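You operate a simulated robot arm through the tools that you are given. There is no shell and no other tool. Be economical: measure what you need, move in short steps, check, and stop when the job is done.

You are at the controls of a simulated two-armed robot. One attempt, no reset.

JOB
Hold the glass bowl on the press table steady with one hand, lift the felt block out of it with the other and set it down on the press table.
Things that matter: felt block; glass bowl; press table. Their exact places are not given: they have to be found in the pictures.

It is judged by the outcome, as a careful person would: the job done as asked, and still so three seconds after it is handed in. It fails if anything else is knocked over, pushed out of place, dropped, spilled or broken.

ROBOT AND FRAMES
Two 6-joint arms with two-finger parallel grippers on one trunk, on a base that drives. Base frame: it is fixed to the floor where the robot stands at the start and does not move with it; the origin is under the middle of the robot, x ahead of it, y to its left, z up. Lengths are in mm, angles in rad, forces in N, time in s.
The left shoulder is at the start at [60, 187, 1022], the right one opposite. With the tool pointing down near the work surface each hand reaches from about 280 to 620 mm from the robot's upright axis, wherever it stands, measured 20 degrees to its own side. Places, roughly: press table [600, -500, 800]. Payload 1.57 kg a hand.
The tool frame of a hand sits at the grasp point between the pads (the TCP): z along the fingers, y along the line on which they close. The tips reach 30 mm beyond it. Largest opening 110 mm; finger width 24, thickness 12; the body of the gripper, 48 by 112 mm, starts 78 mm behind the TCP.
Orientation is that of the tool frame in the base frame, as a unit quaternion [x, y, z, w]. With the fingers straight down and closing along the base's y, the tool's x points along the base's -x, its y along +y and its z along -z.

CONTROLS
- The arms move only by the tool drive_tool. It takes "left_targets", "right_targets" or both (then of equal length, played together; a hand with none holds still); each is a list of rows, each an object of numbers (a shift or turn left out is 0, a gripper value left out holds the last): "tx", "ty", "tz": the shift along the base's x, y, z in units of 150 mm (1.0 is 150 mm); "wx", "wy", "wz": the turn, a rotation vector about the base's x, y, z in units of 60 degrees (1.0 is 60 degrees). In form: [{"tx": .., "ty": .., "tz": .., "wx": .., "wy": .., "wz": ..}, ...]. A call has 1 to 20 rows; each row is the pose to reach, as a shift and turn from the pose commanded when the call began. "left_gripper" and "right_gripper" are, for a hand that has rows, the finger opening in mm, from 0 to 110, set as the call begins (left out, the last holds). A call with a number of a shift or a turn outside -1 to 1 is refused whole. A row lasts 0.2 s, in which the tool goes at most 50 mm and 0.15 rad; a call with a longer step from one row to the next is refused whole, and so is a gripper value outside its range. A pose out of reach is approached as far as the arm can. The call stops where the force on the tool passes 40 N (or 10 N more than at its start, if that is more) or the arm is blocked; 0.2 s more then pass. Each finger travels about 153 mm/s and halts on what it meets, pressing with about 30 N; the grip force reading is that of the motor and also rises with nothing between the fingers. The clock runs only during rows and for 0.2 s after the last one: add rows that repeat a pose to give the fingers time. The reply holds the time, the measured pose of the TCP, the force on the tool along the base axes, the opening and the grip force, in the units named above and with some noise, with the torque about the TCP (base axes, N m) and any sound that the robot's microphone picked up, and new pictures: "show" is both (left out), scene, wrist or none (wrist: the cameras of the hands that moved).
- Cameras (640 x 400 px; columns grow to the right, rows downward): "scene" is now at [6.3, -19.5, 1567]; the picture's right is [-0.21, -0.98, 0.00], its down [-0.83, 0.18, -0.52] and it looks along [0.51, -0.11, -0.85] (base axes); focal length 289 px, centre (320, 200). "left" rides on the left gripper at [70, -16, -141] in its tool frame; the picture's right is [0.23, 0.97, 0.00], its down [-0.86, 0.20, -0.48] and it looks along [-0.47, 0.11, 0.88] (tool axes); focal length 222 px, centre (320, 200). "right" rides on the right gripper at [70, 16, -141] in its tool frame; the picture's right is [-0.23, 0.97, 0.00], its down [-0.86, -0.20, -0.48] and it looks along [-0.47, -0.11, 0.88] (tool axes); focal length 222 px, centre (320, 200).
- lift_body(by): slides the trunk up (or, below 0, down) by that many mm; the arms and the scene camera ride with it, the base frame stays. It gives what a move gives, with no picture.
- steer(legs): drives the robot by 1 to 6 legs, each [ahead, left, turn to the left] in mm, mm and rad, along the robot's own axes; the way and the turn of a leg run together, so that a leg with both is an arc; at most 1500 mm and 3.142 rad a leg. The arms and the cameras ride along, it lands a little off, and it stops where it bumps. It gives what a move gives, and a new picture of the scene camera.
- turn_head(pan, tilt): turns the head with the scene camera to pan (to the left, within 1.501 rad either way) and tilt (down, from -0.506 to 1.204), counted from straight ahead of the robot. It gives what a move gives, and a new picture of the scene camera.
- point_at(camera, pixels): for up to 12 pixels [column, row] of the newest picture of that camera ("zoom" is the newest enlarged one), the place [x, y, z] in the base frame of the surface seen there, good to about 2 mm, but the place of the scene camera against the robot may be out by one fixed shift of up to 18 mm in any direction. The clock stands still meanwhile.
- close_up(camera, box): a new picture of the part [left, top, right, bottom] of that camera's present view, enlarged. The clock stands still meanwhile.
- sign_off(): hands the job in; it is judged then, once.

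Keep the steps short. Do not move on a guess: measure, check each grasp and each placing, and mend mistakes. In all there are 80 turns and 260 pictures (those below and enlarged ones count). Leave the grippers open and the arms clear of the work at the hand-in unless told otherwise, and finish with a single line.

The tools are called after ">>>" by a JSON object that holds its "op" and its "data". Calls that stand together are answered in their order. drive_tool: Moves the arms, as the interface text tells. Its arguments: {"type":"object","properties":{"left_targets":{"type":"array","items":{"type":"object","properties":{"tx":{"type":"number"},"ty":{"type":"number"},"tz":{"type":"number"},"wx":{"type":"number"},"wy":{"type":"number"},"wz":{"type":"number"}}}},"left_gripper":{"type":"number"},"right_targets":{"type":"array","items":{"type":"object","properties":{"tx":{"type":"number"},"ty":{"type":"number"},"tz":{"type":"number"},"wx":{"type":"number"},"wy":{"type":"number"},"wz":{"type":"number"}}}},"right_gripper":{"type":"number"},"show":{"type":"string","enum":["both","scene","wrist","none"]}},"required":[]} The other tools are called the same way: lift_body (by) slides the trunk up or down; steer (legs) drives the base; turn_head (pan, tilt) turns the head that bears the scene camera; point_at (camera, pixels) gives the place of the surface under pixels of a picture; close_up (camera, box) takes an enlarged picture of a part of a camera's view; sign_off () hands the job in.

At the start:

```text
time_s: 0.0
left_eef_pos: [406.5, -8.6, 1062.0]
left_tcp_rot: [-0.001, 1.0, 0.001, 0.0]
left_wrist_force: [0.0, 0.8, -0.1]
left_moment: [-0.01, -0.02, 0.0]
left_gripper_width: 110.1
left_gripper_force: 0.0
right_eef_pos: [382.6, -323.6, 1062.4]
right_tcp_rot: [0.0, 1.0, 0.0, -0.001]
right_wrist_force: [-0.4, 0.3, 0.2]
right_moment: [-0.03, -0.02, 0.0]
right_gripper_width: 110.1
right_gripper_force: 0.0
trunk travel left (down, up): [-650.0, 340.0]
robot x, y, heading: [-3.5, -1.8, -0.003]
head pan, tilt: [-0.213, 1.023]
```

scene: 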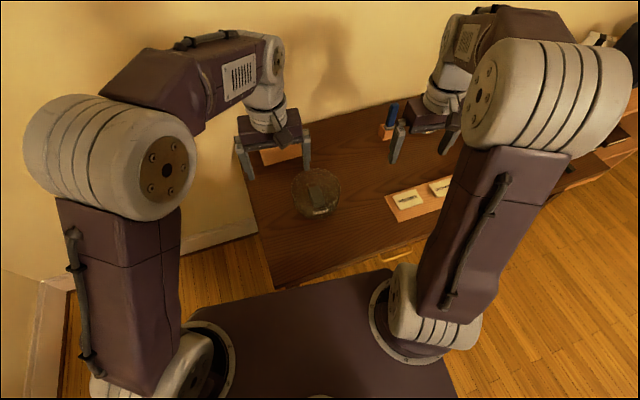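
right: 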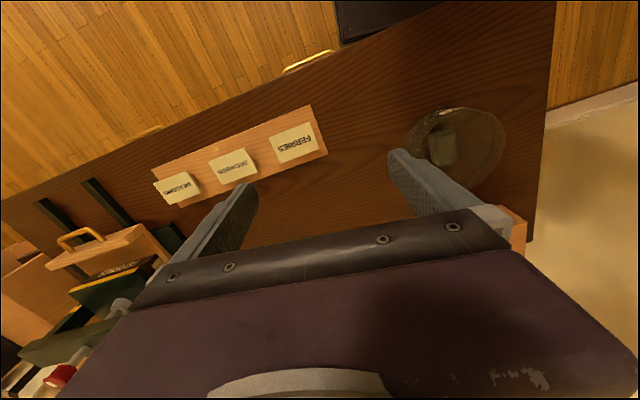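
left: 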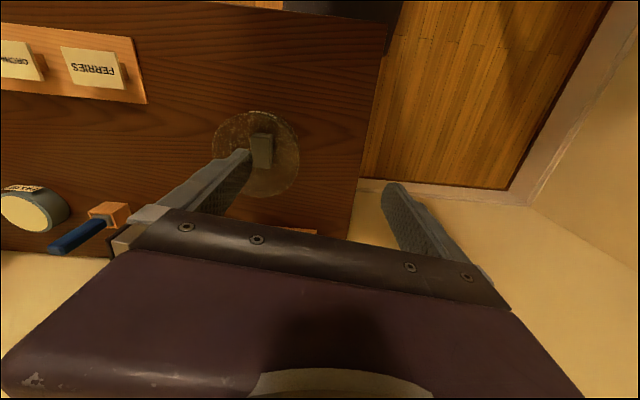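

I see a glass bowl at scene (317,192) with a block in it. I'll enlarge it and measure.

>>> {"op": "close_up", "data": {"camera": "scene", "box": [260, 140, 380, 230]}}

>>> {"op": "close_up", "data": {"camera": "right", "box": [380, 80, 540, 200]}}

>>> {"op": "point_at", "data": {"camera": "left", "pixels": [[261, 150], [222, 140], [296, 165], [255, 112], [270, 192], [200, 60], [340, 200], [360, 130], [65, 245], [110, 212], [290, 231], [380, 30]]}}

>>> {"op": "point_at", "data": {"camera": "right", "pixels": [[442, 145], [415, 130], [503, 150], [460, 108], [480, 185], [380, 70], [540, 60], [290, 140], [440, 115], [514, 225], [340, 5], [450, 165]]}}

>>> {"op": "turn_head", "data": {"pan": -0.6, "tilt": 0.8}}

```text
4.44 times, centred on (320, 185) of scene
```

zoom: 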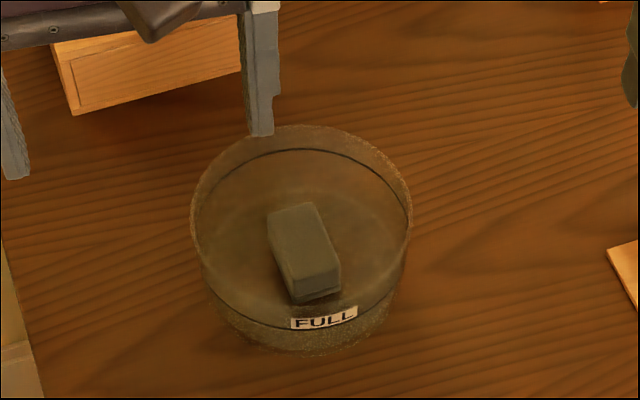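

```text
3.33 times, centred on (460, 140) of right
```

zoom: 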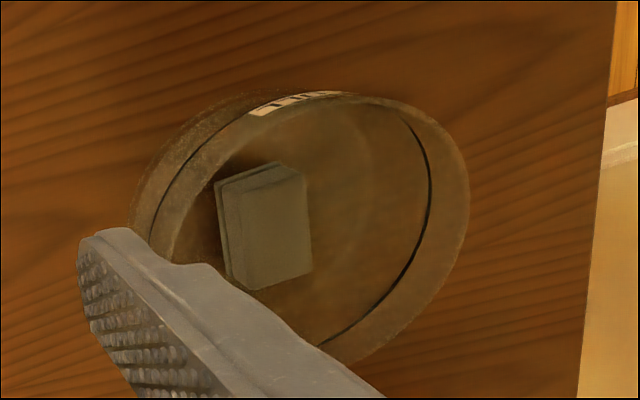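

```text
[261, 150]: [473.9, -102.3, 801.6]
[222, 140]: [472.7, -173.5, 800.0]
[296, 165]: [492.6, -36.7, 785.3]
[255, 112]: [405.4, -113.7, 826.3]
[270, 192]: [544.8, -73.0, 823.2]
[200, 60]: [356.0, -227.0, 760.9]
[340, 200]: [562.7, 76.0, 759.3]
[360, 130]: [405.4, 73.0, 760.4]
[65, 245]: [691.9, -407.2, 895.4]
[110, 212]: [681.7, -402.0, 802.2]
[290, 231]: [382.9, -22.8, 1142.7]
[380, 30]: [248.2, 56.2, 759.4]
```

```text
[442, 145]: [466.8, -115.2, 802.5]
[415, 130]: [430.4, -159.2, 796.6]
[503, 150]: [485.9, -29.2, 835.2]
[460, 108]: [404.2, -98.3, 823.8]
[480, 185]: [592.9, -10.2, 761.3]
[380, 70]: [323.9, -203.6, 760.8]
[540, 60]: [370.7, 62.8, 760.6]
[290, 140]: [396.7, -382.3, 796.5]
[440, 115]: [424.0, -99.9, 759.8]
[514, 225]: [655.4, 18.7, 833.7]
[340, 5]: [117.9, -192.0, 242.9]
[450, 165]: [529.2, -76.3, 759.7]
```

```text
time_s: 0.9
left_eef_pos: [407.0, -7.8, 1061.4]
left_tcp_rot: [0.0, 1.0, 0.0, 0.0]
left_wrist_force: [-0.4, -0.8, 0.5]
left_moment: [0.01, 0.05, -0.03]
left_gripper_width: 110.0
left_gripper_force: 0.1
right_eef_pos: [382.0, -324.4, 1062.4]
right_tcp_rot: [0.001, 1.0, 0.0, 0.0]
right_wrist_force: [0.2, 0.4, 0.0]
right_moment: [0.0, 0.01, -0.01]
right_gripper_width: 110.0
right_gripper_force: 0.1
trunk travel left (down, up): [-650.0, 340.0]
robot x, y, heading: [-1.6, -2.3, 0.002]
head pan, tilt: [-0.6, 0.799]
```

scene: 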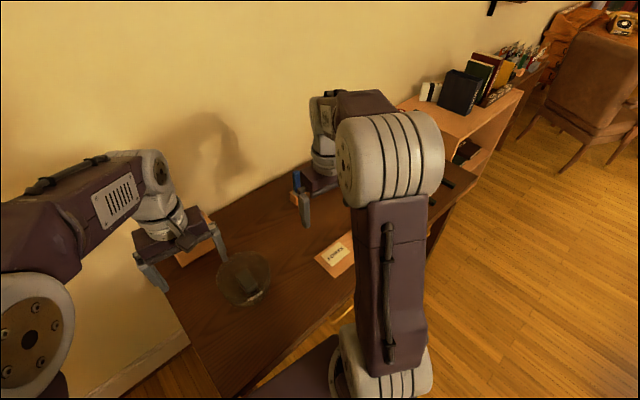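

>>> {"op": "close_up", "data": {"camera": "left", "box": [195, 95, 323, 205]}}

>>> {"op": "turn_head", "data": {"pan": -0.213, "tilt": 1.023}}

```text
3.64 times, centred on (259, 150) of left
```

zoom: 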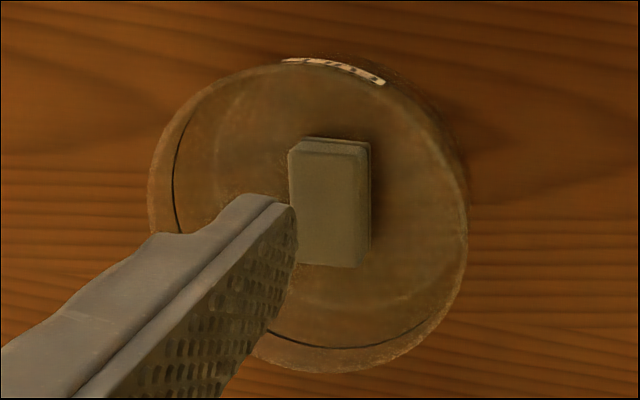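

```text
time_s: 1.7
left_eef_pos: [405.9, -7.9, 1061.8]
left_tcp_rot: [0.0, 1.0, 0.0, 0.001]
left_wrist_force: [-0.2, 0.4, 0.5]
left_moment: [0.0, 0.04, 0.01]
left_gripper_width: 110.2
left_gripper_force: 0.0
right_eef_pos: [382.8, -324.2, 1062.7]
right_tcp_rot: [0.0, 1.0, 0.001, 0.0]
right_wrist_force: [0.6, 0.1, 0.3]
right_moment: [0.04, 0.0, -0.02]
right_gripper_width: 109.9
right_gripper_force: 0.1
trunk travel left (down, up): [-650.0, 340.0]
robot x, y, heading: [0.7, 1.7, -0.003]
head pan, tilt: [-0.213, 1.023]
```

scene: 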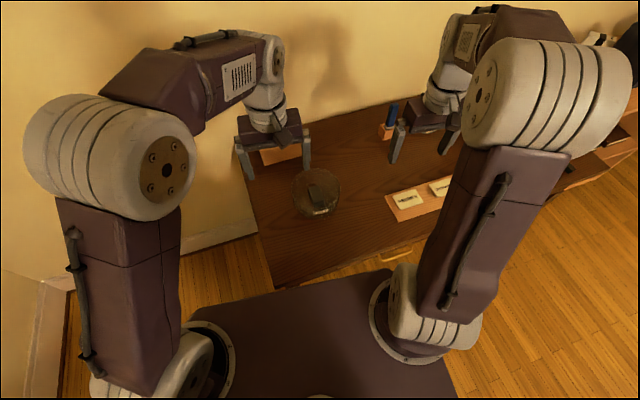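

Measuring rim, wall and block corners in the left enlarged view.

>>> {"op": "point_at", "data": {"camera": "zoom", "pixels": [[300, 146], [358, 150], [356, 262], [304, 260], [330, 205], [152, 185], [300, 368], [464, 215], [290, 62], [420, 335], [395, 250], [240, 110]]}}

>>> {"op": "point_at", "data": {"camera": "scene", "pixels": [[317, 190], [293, 190], [340, 190], [316, 168], [320, 212], [280, 152], [360, 160], [285, 250], [400, 195], [387, 130]]}}

```text
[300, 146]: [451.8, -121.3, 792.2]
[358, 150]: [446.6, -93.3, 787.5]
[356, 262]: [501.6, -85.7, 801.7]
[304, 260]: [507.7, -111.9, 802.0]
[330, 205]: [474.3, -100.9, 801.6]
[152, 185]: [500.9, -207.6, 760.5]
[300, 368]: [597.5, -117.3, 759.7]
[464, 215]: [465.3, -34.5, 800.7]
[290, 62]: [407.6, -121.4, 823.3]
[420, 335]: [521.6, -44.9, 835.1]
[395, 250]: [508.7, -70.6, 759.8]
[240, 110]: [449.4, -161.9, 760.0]
```

```text
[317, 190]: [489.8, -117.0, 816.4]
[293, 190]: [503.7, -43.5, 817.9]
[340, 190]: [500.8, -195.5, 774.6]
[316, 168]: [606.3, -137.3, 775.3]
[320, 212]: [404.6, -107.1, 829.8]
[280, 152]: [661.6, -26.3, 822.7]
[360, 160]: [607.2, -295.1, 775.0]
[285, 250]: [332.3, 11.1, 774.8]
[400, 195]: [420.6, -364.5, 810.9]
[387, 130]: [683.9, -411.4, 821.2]
```

Block top is z≈802, centre about (475,-101), with its long axis near x (yaw ≈0.15). The bowl rim is z≈835 with radius about 72. My plan is for the left hand to straddle the +y wall, leaning slightly outward. The right hand then grips the block along its length. First I'll hover the left hand above the +y rim.

>>> {"op": "drive_tool", "data": {"left_targets": [{"tx": 0.1, "ty": -0.04, "tz": -0.2, "wx": -0.05, "wz": 0.036}, {"tx": 0.2, "ty": -0.08, "tz": -0.4, "wx": -0.1, "wz": 0.072}, {"tx": 0.3, "ty": -0.12, "tz": -0.6, "wx": -0.15, "wz": 0.11}, {"tx": 0.387, "ty": -0.155, "tz": -0.8, "wx": -0.2, "wz": 0.143}, {"tx": 0.387, "ty": -0.155, "tz": -0.8, "wx": -0.2, "wz": 0.143}], "left_gripper": 50}}

```text
time_s: 2.9
left_eef_pos: [464.6, -33.9, 943.7]
left_tcp_rot: [-0.076, 0.992, -0.105, 0.0]
left_wrist_force: [-1.7, -0.8, -0.7]
left_moment: [0.01, 0.01, 0.02]
left_gripper_width: 50.1
left_gripper_force: 0.0
right_eef_pos: [381.9, -324.0, 1062.6]
right_tcp_rot: [0.0, 1.0, 0.0, 0.0]
right_wrist_force: [1.3, -0.1, 0.2]
right_moment: [0.02, -0.03, -0.01]
right_gripper_width: 110.0
right_gripper_force: 0.0
trunk travel left (down, up): [-650.0, 340.0]
robot x, y, heading: [2.4, 0.3, 0.004]
head pan, tilt: [-0.213, 1.023]
```

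scene: 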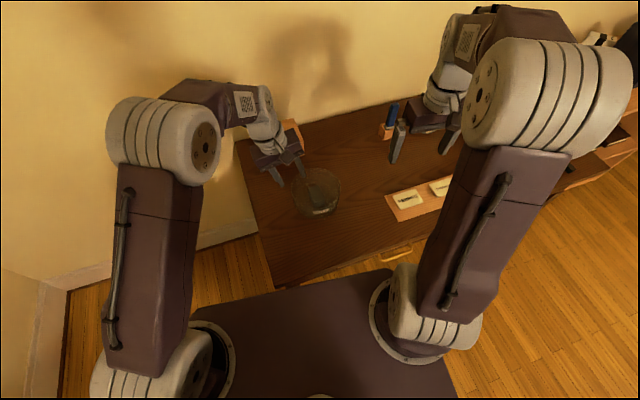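
left: 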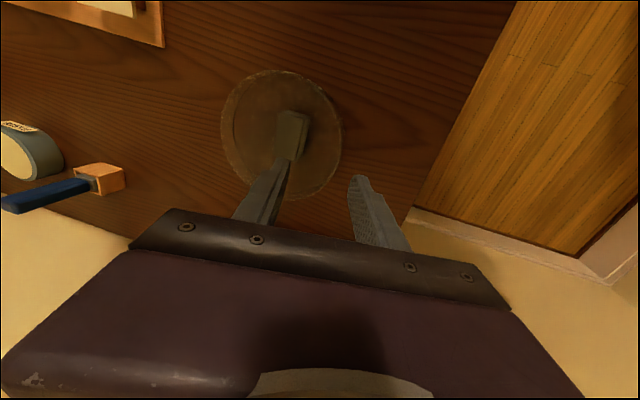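

>>> {"op": "close_up", "data": {"camera": "left", "box": [205, 60, 365, 210]}}

>>> {"op": "close_up", "data": {"camera": "scene", "box": [250, 120, 370, 230]}}

```text
2.67 times, centred on (285, 135) of left
```

zoom: 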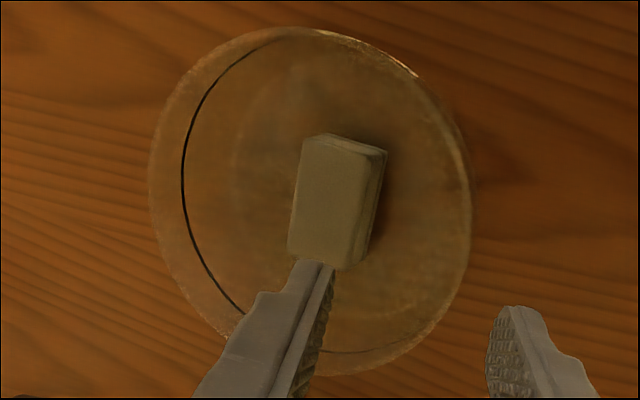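

```text
3.64 times, centred on (310, 175) of scene
```

zoom: 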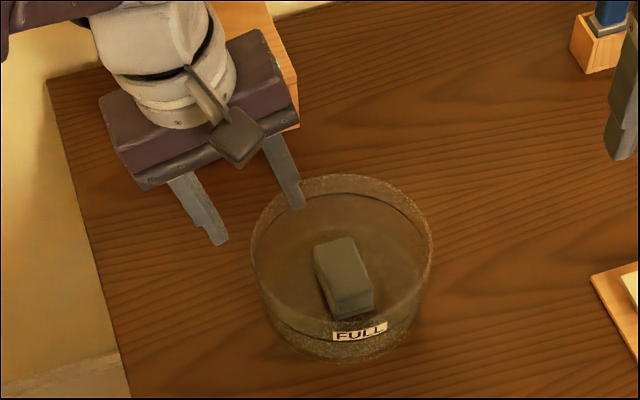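

Measuring rim points in the left view.

>>> {"op": "close_up", "data": {"camera": "left", "box": [205, 60, 365, 210]}}

>>> {"op": "point_at", "data": {"camera": "zoom", "pixels": [[468, 200], [470, 235], [455, 290], [465, 260], [462, 170], [440, 110], [400, 352], [435, 320], [152, 170], [165, 240], [360, 372], [200, 75]]}}

>>> {"op": "point_at", "data": {"camera": "zoom", "pixels": [[300, 30], [410, 70], [186, 170], [188, 220], [205, 265], [390, 354], [350, 352], [310, 140], [345, 142], [296, 245], [345, 262], [326, 200]]}}

```text
2.67 times, centred on (285, 135) of left
```

zoom: 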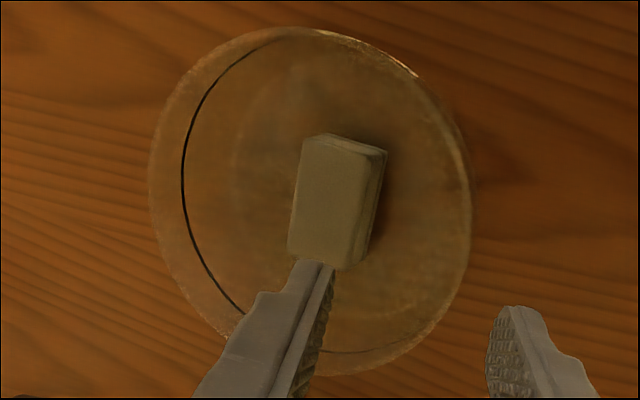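

```text
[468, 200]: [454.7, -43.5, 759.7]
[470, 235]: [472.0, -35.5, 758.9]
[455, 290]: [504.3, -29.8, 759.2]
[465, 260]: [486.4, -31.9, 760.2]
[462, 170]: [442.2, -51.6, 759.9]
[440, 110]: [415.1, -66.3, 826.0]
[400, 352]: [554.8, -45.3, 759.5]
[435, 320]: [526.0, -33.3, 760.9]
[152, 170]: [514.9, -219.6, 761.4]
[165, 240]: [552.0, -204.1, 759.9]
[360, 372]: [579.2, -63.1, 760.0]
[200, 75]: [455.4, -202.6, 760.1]
```

```text
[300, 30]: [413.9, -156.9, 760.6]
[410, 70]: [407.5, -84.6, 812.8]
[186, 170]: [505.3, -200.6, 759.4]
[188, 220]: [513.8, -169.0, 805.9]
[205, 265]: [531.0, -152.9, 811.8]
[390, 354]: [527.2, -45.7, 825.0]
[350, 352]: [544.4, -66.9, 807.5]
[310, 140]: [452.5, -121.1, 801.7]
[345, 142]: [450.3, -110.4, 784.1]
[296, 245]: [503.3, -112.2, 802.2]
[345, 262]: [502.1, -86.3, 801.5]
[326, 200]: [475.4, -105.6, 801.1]
```

The wall is nearly vertical, so a leaning grip would tip the bowl. I'll bring the left hand upright over the wall at (468,-32) with the tips still above the rim. The right hand will lean instead.

>>> {"op": "drive_tool", "data": {"left_targets": [{"tx": 0.01, "ty": 0.0, "tz": -0.15, "wx": 0.1}, {"tx": 0.02, "ty": 0.0, "tz": -0.28, "wx": 0.2}, {"tx": 0.02, "ty": 0.0, "tz": -0.4, "wx": 0.2}, {"tx": 0.02, "ty": 0.0, "tz": -0.4, "wx": 0.2}]}}

>>> {"op": "close_up", "data": {"camera": "left", "box": [180, 60, 420, 240]}}

>>> {"op": "close_up", "data": {"camera": "scene", "box": [250, 120, 370, 230]}}

```text
time_s: 3.9
left_eef_pos: [465.2, -31.9, 882.7]
left_tcp_rot: [-0.074, 0.997, 0.0, 0.008]
left_wrist_force: [0.0, 0.2, 0.4]
left_moment: [0.01, 0.01, -0.01]
left_gripper_width: 50.2
left_gripper_force: 0.2
right_eef_pos: [382.8, -323.9, 1061.7]
right_tcp_rot: [0.001, 1.0, 0.0, 0.0]
right_wrist_force: [-0.8, -0.1, 0.0]
right_moment: [0.02, 0.01, -0.02]
right_gripper_width: 110.2
right_gripper_force: 0.0
trunk travel left (down, up): [-650.0, 340.0]
robot x, y, heading: [1.1, -3.7, 0.002]
head pan, tilt: [-0.213, 1.023]
```

scene: 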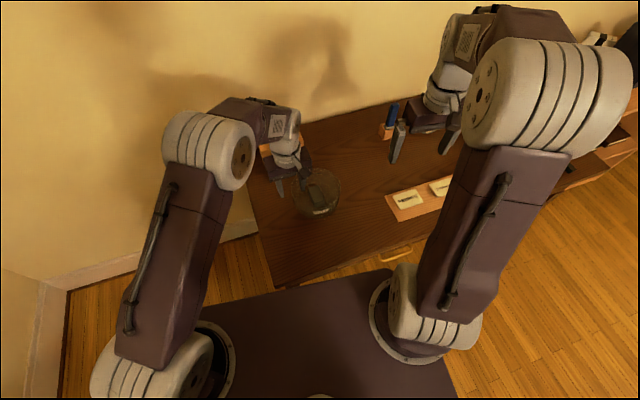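
left: 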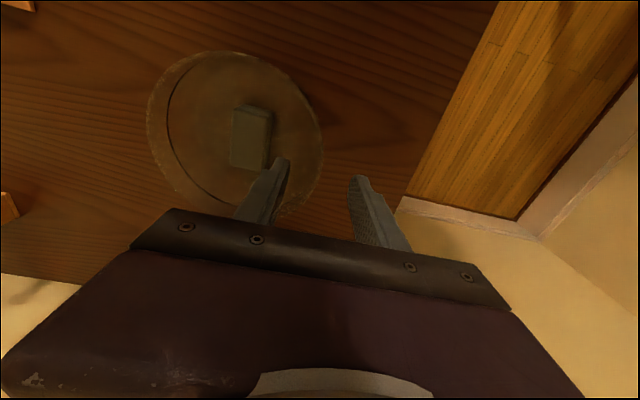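

```text
2.22 times, centred on (300, 150) of left
```

zoom: 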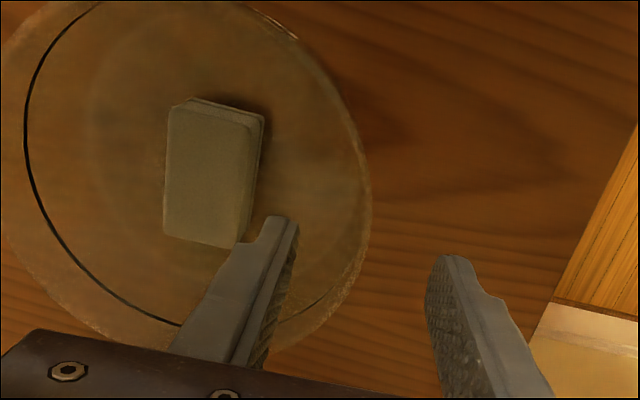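

```text
3.64 times, centred on (310, 175) of scene
```

zoom: 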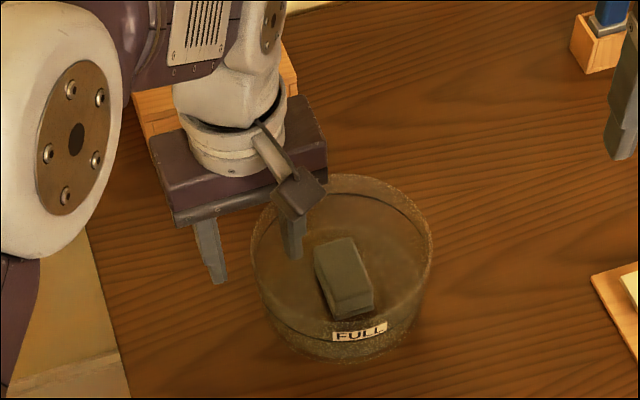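

The fingers straddle the +y wall. I'll lower 40 mm with the grip still open.

>>> {"op": "drive_tool", "data": {"left_targets": [{"tz": -0.09}, {"tz": -0.18}, {"tz": -0.27}, {"tz": -0.27}]}}

>>> {"op": "close_up", "data": {"camera": "scene", "box": [250, 120, 370, 230]}}

>>> {"op": "close_up", "data": {"camera": "left", "box": [180, 60, 420, 240]}}

```text
time_s: 4.9
left_eef_pos: [467.1, -32.1, 841.3]
left_tcp_rot: [-0.073, 0.997, -0.001, 0.009]
left_wrist_force: [0.6, 0.0, -0.3]
left_moment: [0.01, -0.03, 0.01]
left_gripper_width: 50.1
left_gripper_force: 0.0
right_eef_pos: [383.3, -323.8, 1062.7]
right_tcp_rot: [0.0, 1.0, 0.001, 0.0]
right_wrist_force: [-0.5, 0.0, -0.1]
right_moment: [0.0, -0.03, 0.0]
right_gripper_width: 110.0
right_gripper_force: 0.1
trunk travel left (down, up): [-650.0, 340.0]
robot x, y, heading: [2.4, 4.3, 0.001]
head pan, tilt: [-0.213, 1.023]
```

scene: 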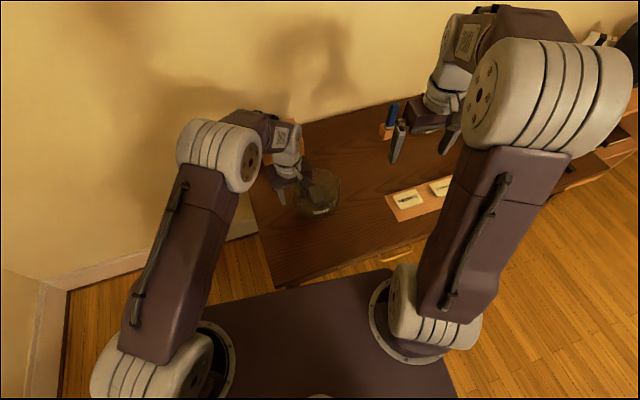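
left: 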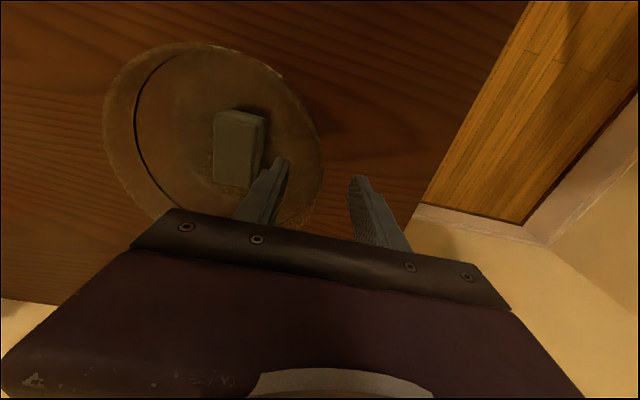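

```text
3.64 times, centred on (310, 175) of scene
```

zoom: 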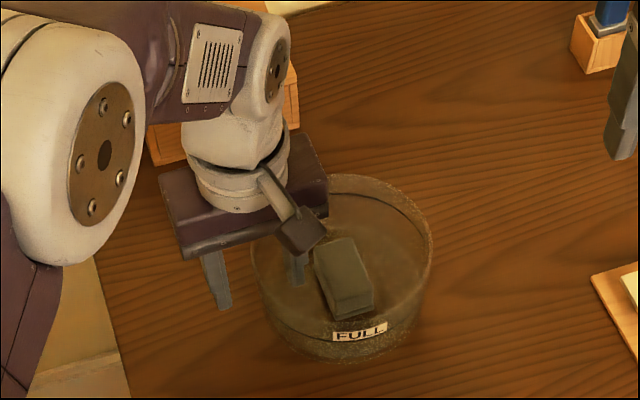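

```text
2.22 times, centred on (300, 150) of left
```

zoom: 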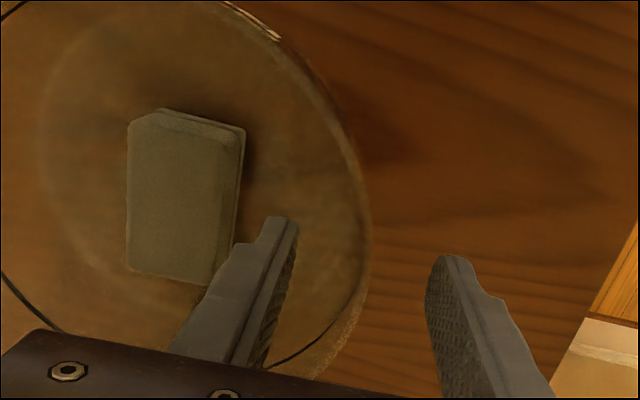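

The wall is between the fingers. I'll close gently in stages, first to 14 mm.

>>> {"op": "drive_tool", "data": {"left_targets": [{}, {}, {}], "left_gripper": 14}}

>>> {"op": "close_up", "data": {"camera": "left", "box": [180, 60, 420, 240]}}

```text
time_s: 5.7
left_eef_pos: [465.5, -31.4, 841.7]
left_tcp_rot: [-0.074, 0.997, -0.001, 0.008]
left_wrist_force: [0.3, -0.1, -0.3]
left_moment: [-0.03, -0.01, -0.01]
left_gripper_width: 14.5
left_gripper_force: 0.1
right_eef_pos: [383.6, -324.6, 1062.9]
right_tcp_rot: [0.001, 1.0, 0.0, -0.001]
right_wrist_force: [0.1, -0.9, -0.8]
right_moment: [0.0, -0.03, 0.0]
right_gripper_width: 110.1
right_gripper_force: 0.0
trunk travel left (down, up): [-650.0, 340.0]
robot x, y, heading: [0.5, -2.8, -0.003]
head pan, tilt: [-0.213, 1.023]
```

scene: 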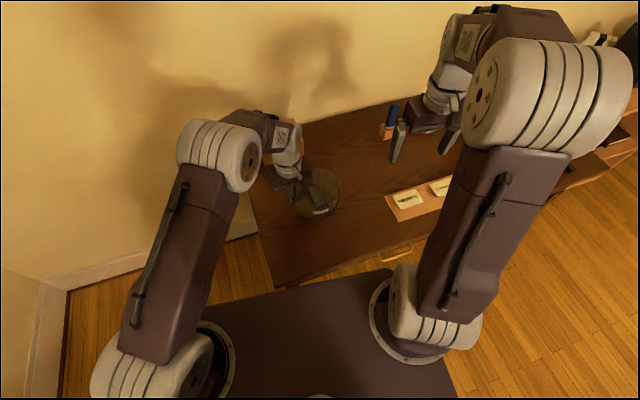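
left: 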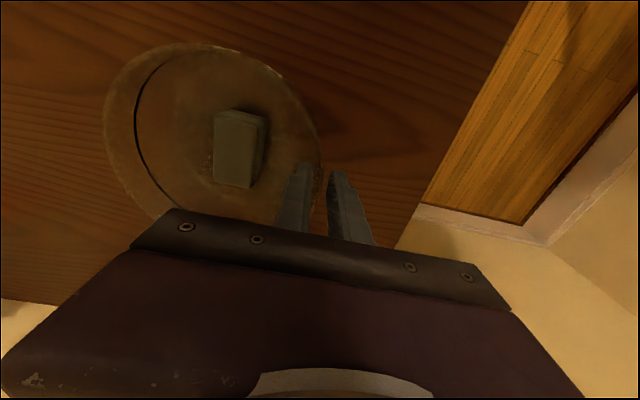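

```text
2.22 times, centred on (300, 150) of left
```

zoom: 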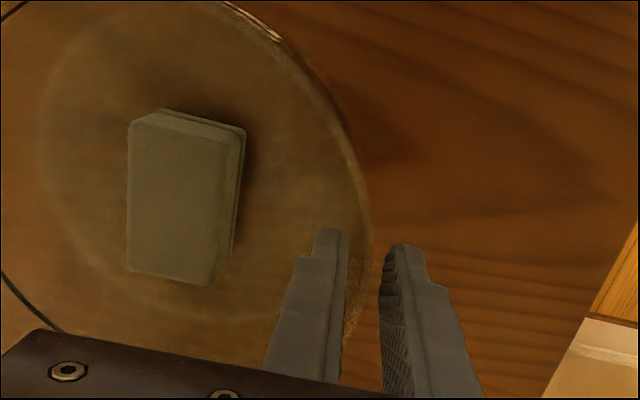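

The wall sits well centred between the fingers, with no contact yet. Closing fully onto the wall.

>>> {"op": "drive_tool", "data": {"left_targets": [{}, {}, {}], "left_gripper": 3, "show": "wrist"}}

>>> {"op": "close_up", "data": {"camera": "scene", "box": [250, 120, 370, 230]}}

```text
time_s: 6.5
left_eef_pos: [465.5, -31.8, 841.5]
left_tcp_rot: [-0.073, 0.997, 0.0, 0.008]
left_wrist_force: [0.1, -0.8, -0.4]
left_moment: [-0.04, -0.04, 0.0]
left_gripper_width: 4.0
left_gripper_force: 0.9
right_eef_pos: [381.7, -325.3, 1062.6]
right_tcp_rot: [0.0, 1.0, 0.0, 0.001]
right_wrist_force: [-0.3, 0.1, 0.0]
right_moment: [0.0, -0.01, -0.03]
right_gripper_width: 109.9
right_gripper_force: 0.0
trunk travel left (down, up): [-650.0, 340.0]
robot x, y, heading: [5.6, -0.6, -0.001]
head pan, tilt: [-0.213, 1.023]
```

left: 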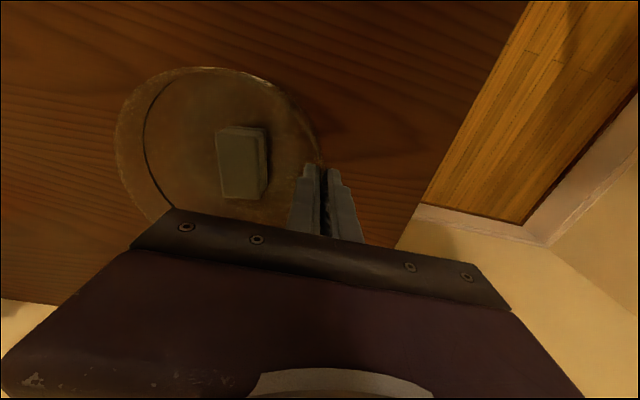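

```text
3.64 times, centred on (310, 175) of scene
```

zoom: 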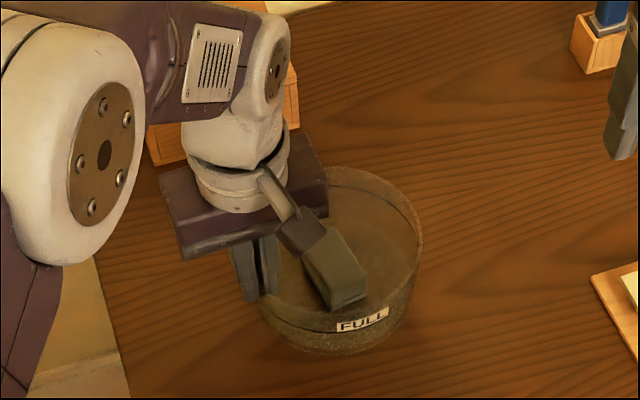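

The bowl shifted a little as the fingers closed. Checking closely.

>>> {"op": "close_up", "data": {"camera": "left", "box": [240, 120, 400, 240]}}

>>> {"op": "point_at", "data": {"camera": "left", "pixels": [[236, 150], [221, 135], [259, 138], [256, 195], [225, 192], [119, 150], [160, 85], [220, 68], [300, 110], [315, 140], [130, 190], [268, 150]]}}

```text
3.33 times, centred on (320, 180) of left
```

zoom: 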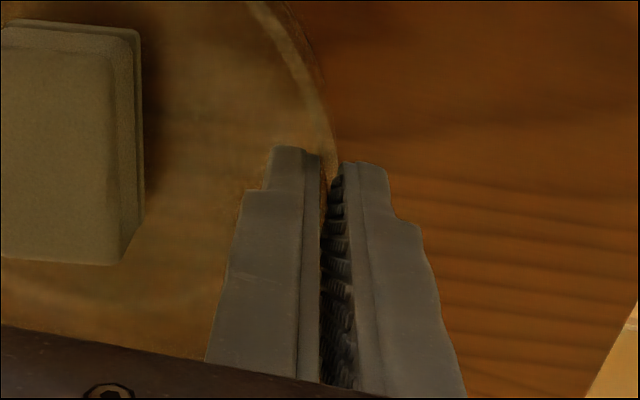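

```text
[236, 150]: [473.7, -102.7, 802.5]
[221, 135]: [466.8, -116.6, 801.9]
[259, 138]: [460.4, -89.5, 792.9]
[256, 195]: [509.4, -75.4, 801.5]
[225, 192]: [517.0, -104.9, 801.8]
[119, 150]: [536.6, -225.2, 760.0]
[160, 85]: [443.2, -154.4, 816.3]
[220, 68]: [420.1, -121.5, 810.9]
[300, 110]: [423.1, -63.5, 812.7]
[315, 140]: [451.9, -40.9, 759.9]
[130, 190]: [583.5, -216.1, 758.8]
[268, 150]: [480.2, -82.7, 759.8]
```

The wall is between the pads at 4.0 mm. I'll firm up the grip and check the reading.

>>> {"op": "drive_tool", "data": {"left_targets": [{}, {}, {}], "left_gripper": 0, "show": "wrist"}}

>>> {"op": "close_up", "data": {"camera": "left", "box": [100, 50, 340, 220]}}

>>> {"op": "point_at", "data": {"camera": "zoom", "pixels": [[325, 220], [335, 385], [430, 370], [312, 300], [425, 300], [380, 385], [380, 290], [380, 230]]}}

```text
time_s: 7.3
left_eef_pos: [465.6, -32.7, 842.1]
left_tcp_rot: [-0.074, 0.997, 0.0, 0.008]
left_wrist_force: [1.2, -1.5, 1.2]
left_moment: [-0.62, -0.14, 0.12]
left_gripper_width: 3.9
left_gripper_force: 24.4
right_eef_pos: [383.8, -323.7, 1062.6]
right_tcp_rot: [0.0, 1.0, 0.0, 0.0]
right_wrist_force: [0.1, -0.6, -0.1]
right_moment: [0.01, 0.0, -0.01]
right_gripper_width: 110.1
right_gripper_force: 0.1
trunk travel left (down, up): [-650.0, 340.0]
robot x, y, heading: [1.0, 1.2, -0.005]
head pan, tilt: [-0.213, 1.023]
```

left: 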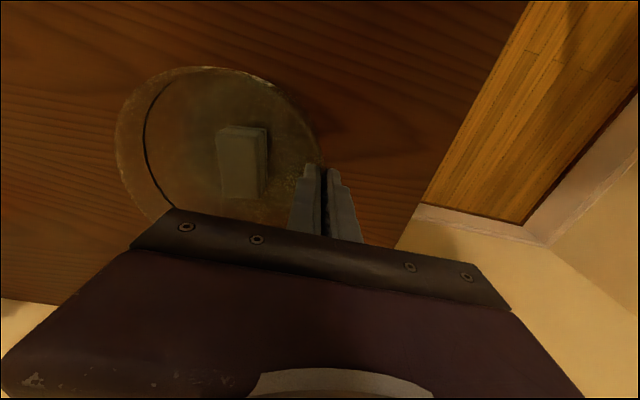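

```text
2.35 times, centred on (220, 135) of left
```

zoom: 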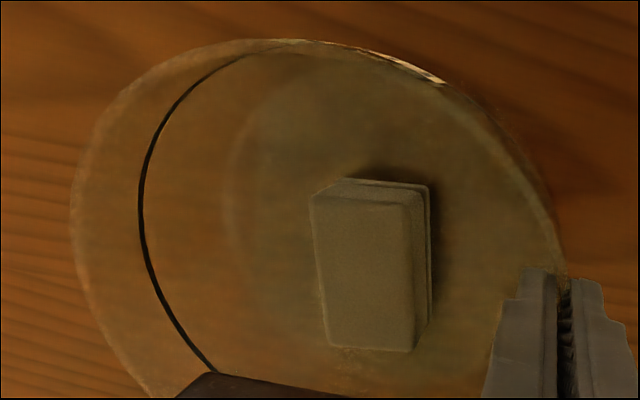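

```text
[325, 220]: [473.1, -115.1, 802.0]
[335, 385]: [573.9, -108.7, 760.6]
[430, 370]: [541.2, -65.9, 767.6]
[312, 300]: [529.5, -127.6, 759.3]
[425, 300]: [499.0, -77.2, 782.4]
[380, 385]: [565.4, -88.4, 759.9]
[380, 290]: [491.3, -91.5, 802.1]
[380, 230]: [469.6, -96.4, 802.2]
```

Grip is 24 N and the block top is still level at 802. Measuring the block corners precisely.

>>> {"op": "point_at", "data": {"camera": "zoom", "pixels": [[318, 200], [345, 187], [400, 207], [408, 343], [334, 341], [322, 270], [405, 275], [365, 205], [370, 342], [362, 272]]}}

```text
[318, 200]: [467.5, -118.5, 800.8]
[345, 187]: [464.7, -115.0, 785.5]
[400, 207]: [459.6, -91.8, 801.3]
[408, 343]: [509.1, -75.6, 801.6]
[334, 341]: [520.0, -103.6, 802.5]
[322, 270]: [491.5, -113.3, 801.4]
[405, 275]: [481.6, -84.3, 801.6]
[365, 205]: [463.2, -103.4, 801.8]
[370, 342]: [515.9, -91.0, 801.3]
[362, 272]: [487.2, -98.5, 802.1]
```

Block centre is now (489,-97), yaw 0.29 rad, top 802. The bowl is held. I'll now turn the right hand so it closes along the block's length with its camera away from the left hand. First half of the turn.

>>> {"op": "drive_tool", "data": {"right_targets": [{"wz": 0.127}, {"wz": 0.254}, {"wz": 0.381}, {"wz": 0.508}, {"wz": 0.635}, {"wz": 0.762}, {"wz": 0.888}, {"wz": 0.888}], "right_gripper": 78, "show": "none"}}

>>> {"op": "drive_tool", "data": {"right_targets": [{"wz": 0.127}, {"wz": 0.254}, {"wz": 0.381}, {"wz": 0.508}, {"wz": 0.635}, {"wz": 0.762}, {"wz": 0.888}, {"wz": 0.888}]}}

```text
time_s: 9.1
left_eef_pos: [466.5, -31.9, 842.3]
left_tcp_rot: [-0.074, 0.997, 0.0, 0.007]
left_wrist_force: [1.4, -1.1, 0.9]
left_moment: [-0.54, -0.21, 0.2]
left_gripper_width: 3.2
left_gripper_force: 24.1
right_eef_pos: [382.2, -322.8, 1062.3]
right_tcp_rot: [-0.449, 0.893, 0.0, 0.0]
right_wrist_force: [-0.5, 0.1, 0.0]
right_moment: [-0.01, -0.03, -0.03]
right_gripper_width: 78.1
right_gripper_force: 0.0
trunk travel left (down, up): [-650.0, 340.0]
robot x, y, heading: [2.2, 3.7, 0.0]
head pan, tilt: [-0.213, 1.023]
```

```text
time_s: 10.9
left_eef_pos: [467.1, -32.2, 842.0]
left_tcp_rot: [-0.074, 0.997, -0.001, 0.008]
left_wrist_force: [1.8, -1.1, 0.8]
left_moment: [-0.56, -0.11, 0.18]
left_gripper_width: 3.3
left_gripper_force: 24.7
right_eef_pos: [383.8, -323.3, 1063.3]
right_tcp_rot: [0.802, -0.597, -0.001, 0.0]
right_wrist_force: [-0.5, 0.4, 0.9]
right_moment: [0.0, 0.0, -0.02]
right_gripper_width: 78.1
right_gripper_force: 0.1
trunk travel left (down, up): [-650.0, 340.0]
robot x, y, heading: [4.1, -1.4, 0.001]
head pan, tilt: [-0.213, 1.023]
```

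scene: 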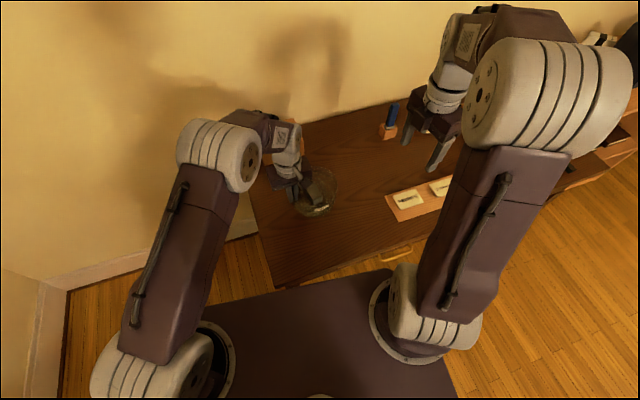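
right: 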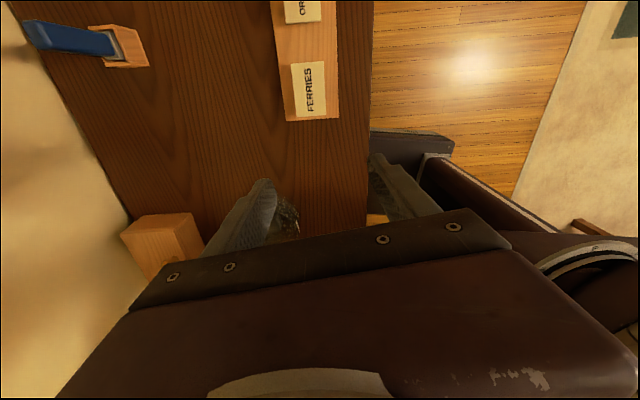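

Turned. The left opening crept to 3.3 mm, so I'll check the bowl.

>>> {"op": "close_up", "data": {"camera": "left", "box": [100, 50, 400, 240]}}

>>> {"op": "close_up", "data": {"camera": "scene", "box": [250, 120, 370, 230]}}

```text
2.11 times, centred on (250, 145) of left
```

zoom: 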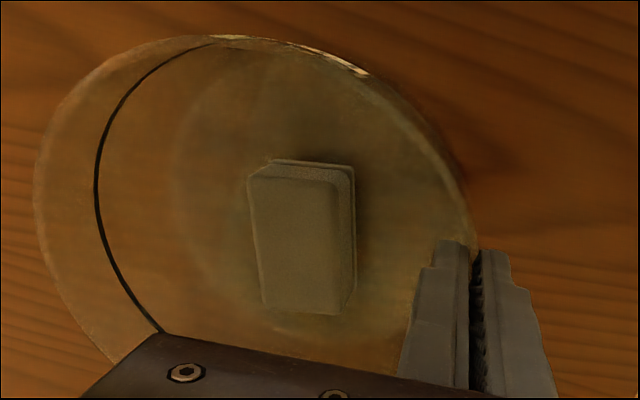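

```text
3.64 times, centred on (310, 175) of scene
```

zoom: 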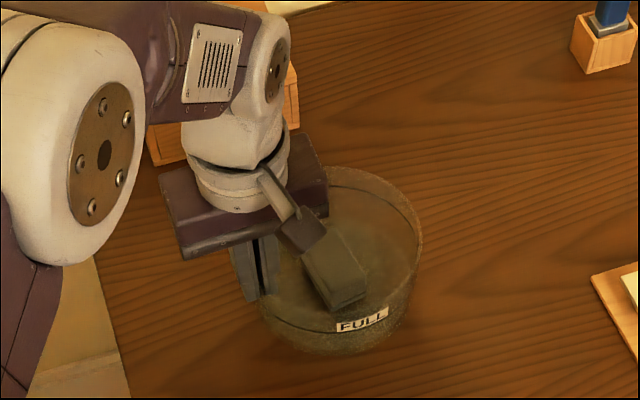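

The bowl is unmoved and held. Next I'll lean the right hand 20° away from the left hand and move it to a stand-off on its approach line.

>>> {"op": "drive_tool", "data": {"right_targets": [{"tx": 0.13, "ty": 0.18, "tz": -0.09, "wx": 0.107, "wy": 0.032}, {"tx": 0.28, "ty": 0.38, "tz": -0.19, "wx": 0.213, "wy": 0.064}, {"tx": 0.43, "ty": 0.58, "tz": -0.29, "wx": 0.319, "wy": 0.095}, {"tx": 0.58, "ty": 0.78, "tz": -0.39, "wx": 0.319, "wy": 0.095}, {"tx": 0.733, "ty": 0.987, "tz": -0.5, "wx": 0.319, "wy": 0.095}, {"tx": 0.733, "ty": 0.987, "tz": -0.5, "wx": 0.319, "wy": 0.095}]}}

>>> {"op": "close_up", "data": {"camera": "right", "box": [160, 20, 480, 220]}}

```text
time_s: 12.3
left_eef_pos: [466.2, -32.2, 842.1]
left_tcp_rot: [-0.074, 0.997, 0.0, 0.008]
left_wrist_force: [0.1, 2.7, 2.6]
left_moment: [-0.52, 0.0, 0.05]
left_gripper_width: 3.1
left_gripper_force: 24.3
right_eef_pos: [491.7, -174.1, 988.5]
right_tcp_rot: [0.789, -0.589, -0.139, -0.104]
right_wrist_force: [-0.5, -0.5, 0.7]
right_moment: [-0.01, 0.04, 0.0]
right_gripper_width: 78.2
right_gripper_force: 0.0
trunk travel left (down, up): [-650.0, 340.0]
robot x, y, heading: [-3.2, 1.0, -0.0]
head pan, tilt: [-0.213, 1.023]
```

scene: 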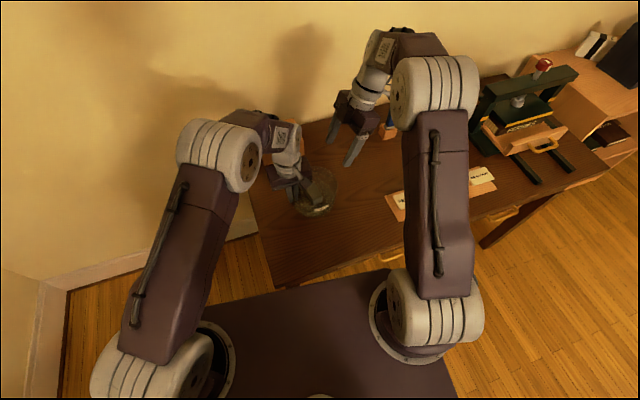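
right: 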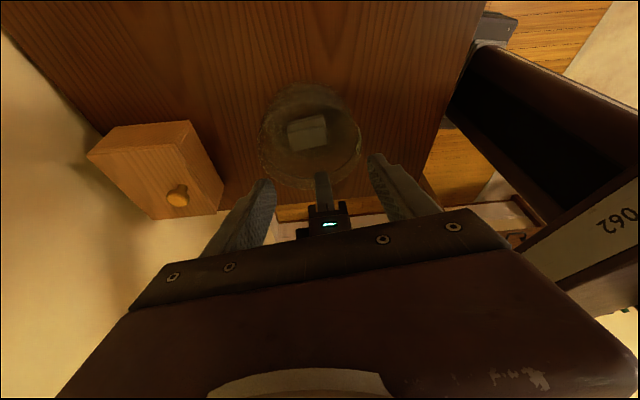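

```text
2.00 times, centred on (320, 120) of right
```

zoom: 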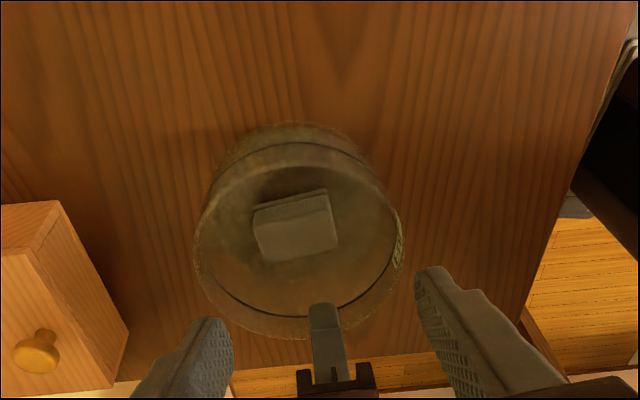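

Both hands are clear. Verifying block position in the right view.

>>> {"op": "point_at", "data": {"camera": "zoom", "pixels": [[258, 215], [328, 196], [335, 247], [266, 258], [296, 230], [255, 230], [335, 225], [230, 310], [290, 205], [345, 330]]}}

```text
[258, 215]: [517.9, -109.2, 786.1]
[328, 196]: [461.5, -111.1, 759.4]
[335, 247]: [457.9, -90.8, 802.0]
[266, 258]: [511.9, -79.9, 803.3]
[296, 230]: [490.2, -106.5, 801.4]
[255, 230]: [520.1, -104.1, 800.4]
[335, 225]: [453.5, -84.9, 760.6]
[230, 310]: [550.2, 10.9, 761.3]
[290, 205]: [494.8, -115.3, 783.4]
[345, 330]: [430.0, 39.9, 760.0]
```

Consistent. I'm advancing along the approach line to 100 mm short of the block.

>>> {"op": "drive_tool", "data": {"right_targets": [{"tx": 0.014, "ty": 0.1, "tz": -0.19}, {"tx": 0.028, "ty": 0.2, "tz": -0.38}, {"tx": 0.04, "ty": 0.3, "tz": -0.573}, {"tx": 0.04, "ty": 0.3, "tz": -0.573}]}}

>>> {"op": "close_up", "data": {"camera": "right", "box": [160, 40, 480, 240]}}

>>> {"op": "close_up", "data": {"camera": "scene", "box": [240, 60, 420, 230]}}

```text
time_s: 13.3
left_eef_pos: [466.0, -31.6, 842.4]
left_tcp_rot: [-0.074, 0.997, 0.0, 0.008]
left_wrist_force: [0.3, 2.2, 1.9]
left_moment: [-0.54, -0.02, 0.06]
left_gripper_width: 3.2
left_gripper_force: 24.4
right_eef_pos: [498.6, -131.2, 902.0]
right_tcp_rot: [0.79, -0.589, -0.138, -0.102]
right_wrist_force: [0.0, 0.8, -0.6]
right_moment: [0.0, 0.0, -0.02]
right_gripper_width: 78.1
right_gripper_force: 0.1
trunk travel left (down, up): [-650.0, 340.0]
robot x, y, heading: [2.2, -2.1, 0.001]
head pan, tilt: [-0.213, 1.023]
```

scene: 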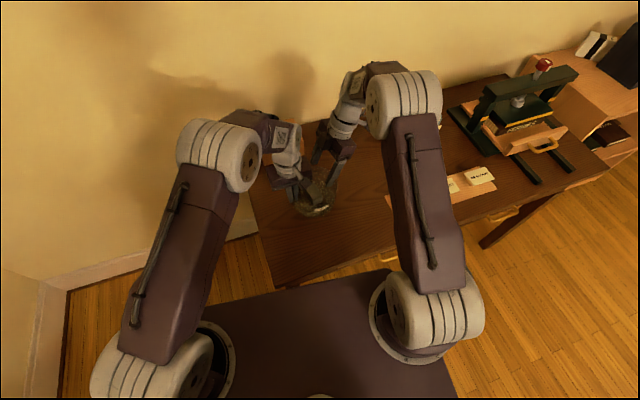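
right: 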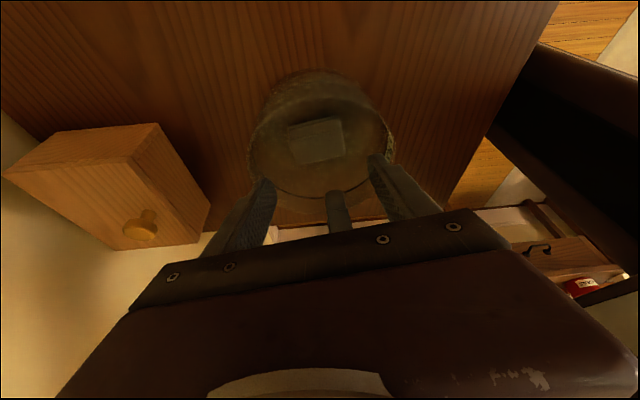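

```text
2.00 times, centred on (320, 140) of right
```

zoom: 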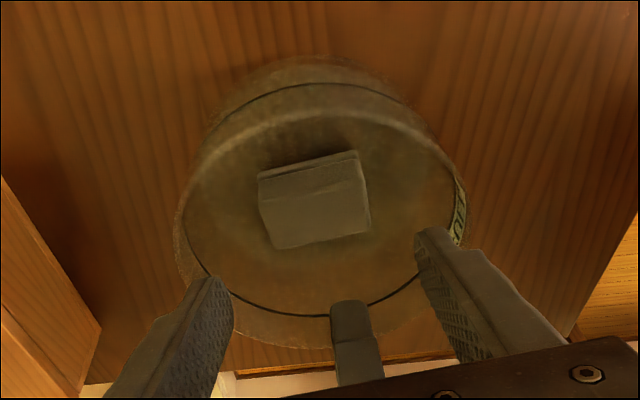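

```text
2.35 times, centred on (330, 145) of scene
```

zoom: 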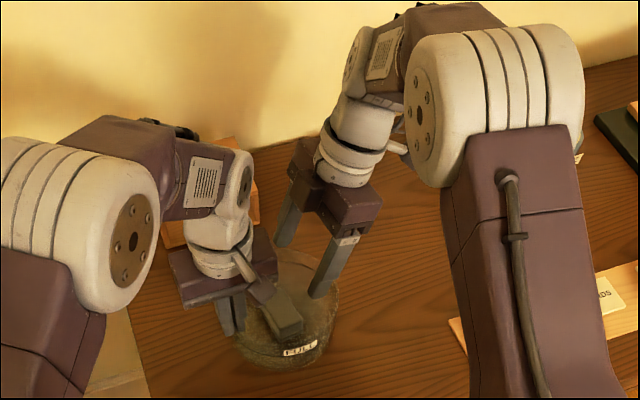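

Clearances look good. I'm advancing 60 mm along the axis, so the tips enter the bowl.

>>> {"op": "drive_tool", "data": {"right_targets": [{"tx": -0.01, "ty": 0.033, "tz": -0.094}, {"tx": -0.02, "ty": 0.066, "tz": -0.188}, {"tx": -0.03, "ty": 0.099, "tz": -0.282}, {"tx": -0.039, "ty": 0.131, "tz": -0.376}, {"tx": -0.039, "ty": 0.131, "tz": -0.376}], "show": "wrist"}}

>>> {"op": "close_up", "data": {"camera": "right", "box": [160, 40, 480, 240]}}

>>> {"op": "close_up", "data": {"camera": "scene", "box": [240, 60, 420, 230]}}

```text
time_s: 14.5
left_eef_pos: [465.2, -32.3, 840.9]
left_tcp_rot: [-0.074, 0.997, -0.001, 0.008]
left_wrist_force: [0.5, 2.5, 1.7]
left_moment: [-0.57, -0.01, 0.06]
left_gripper_width: 3.4
left_gripper_force: 24.2
right_eef_pos: [494.1, -110.9, 845.9]
right_tcp_rot: [0.79, -0.589, -0.138, -0.103]
right_wrist_force: [-0.2, 0.4, -0.7]
right_moment: [-0.03, -0.02, 0.03]
right_gripper_width: 78.0
right_gripper_force: 0.0
trunk travel left (down, up): [-650.0, 340.0]
robot x, y, heading: [-2.0, -3.4, 0.0]
head pan, tilt: [-0.213, 1.023]
```

right: 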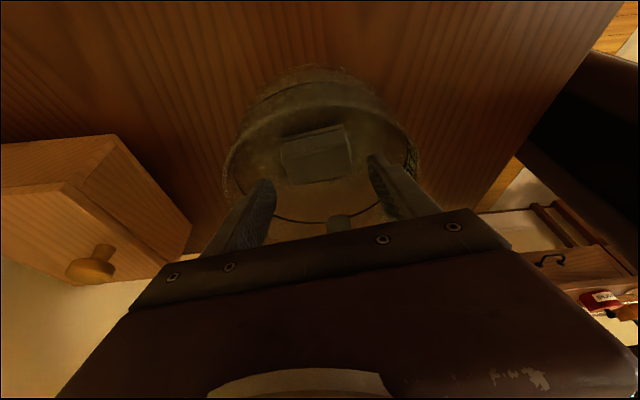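

```text
2.00 times, centred on (320, 140) of right
```

zoom: 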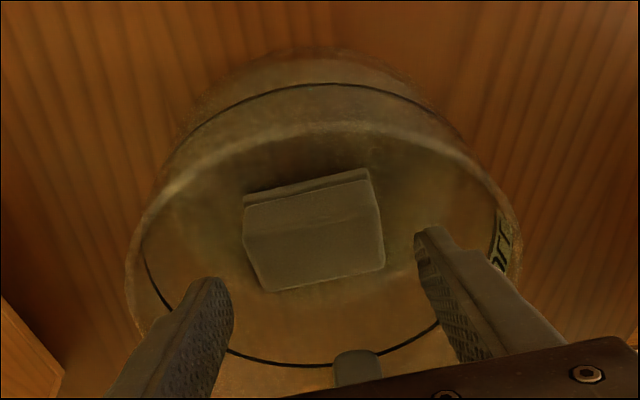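

```text
2.35 times, centred on (330, 145) of scene
```

zoom: 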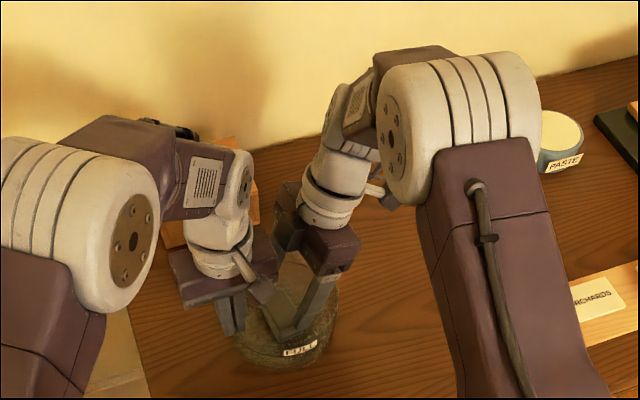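

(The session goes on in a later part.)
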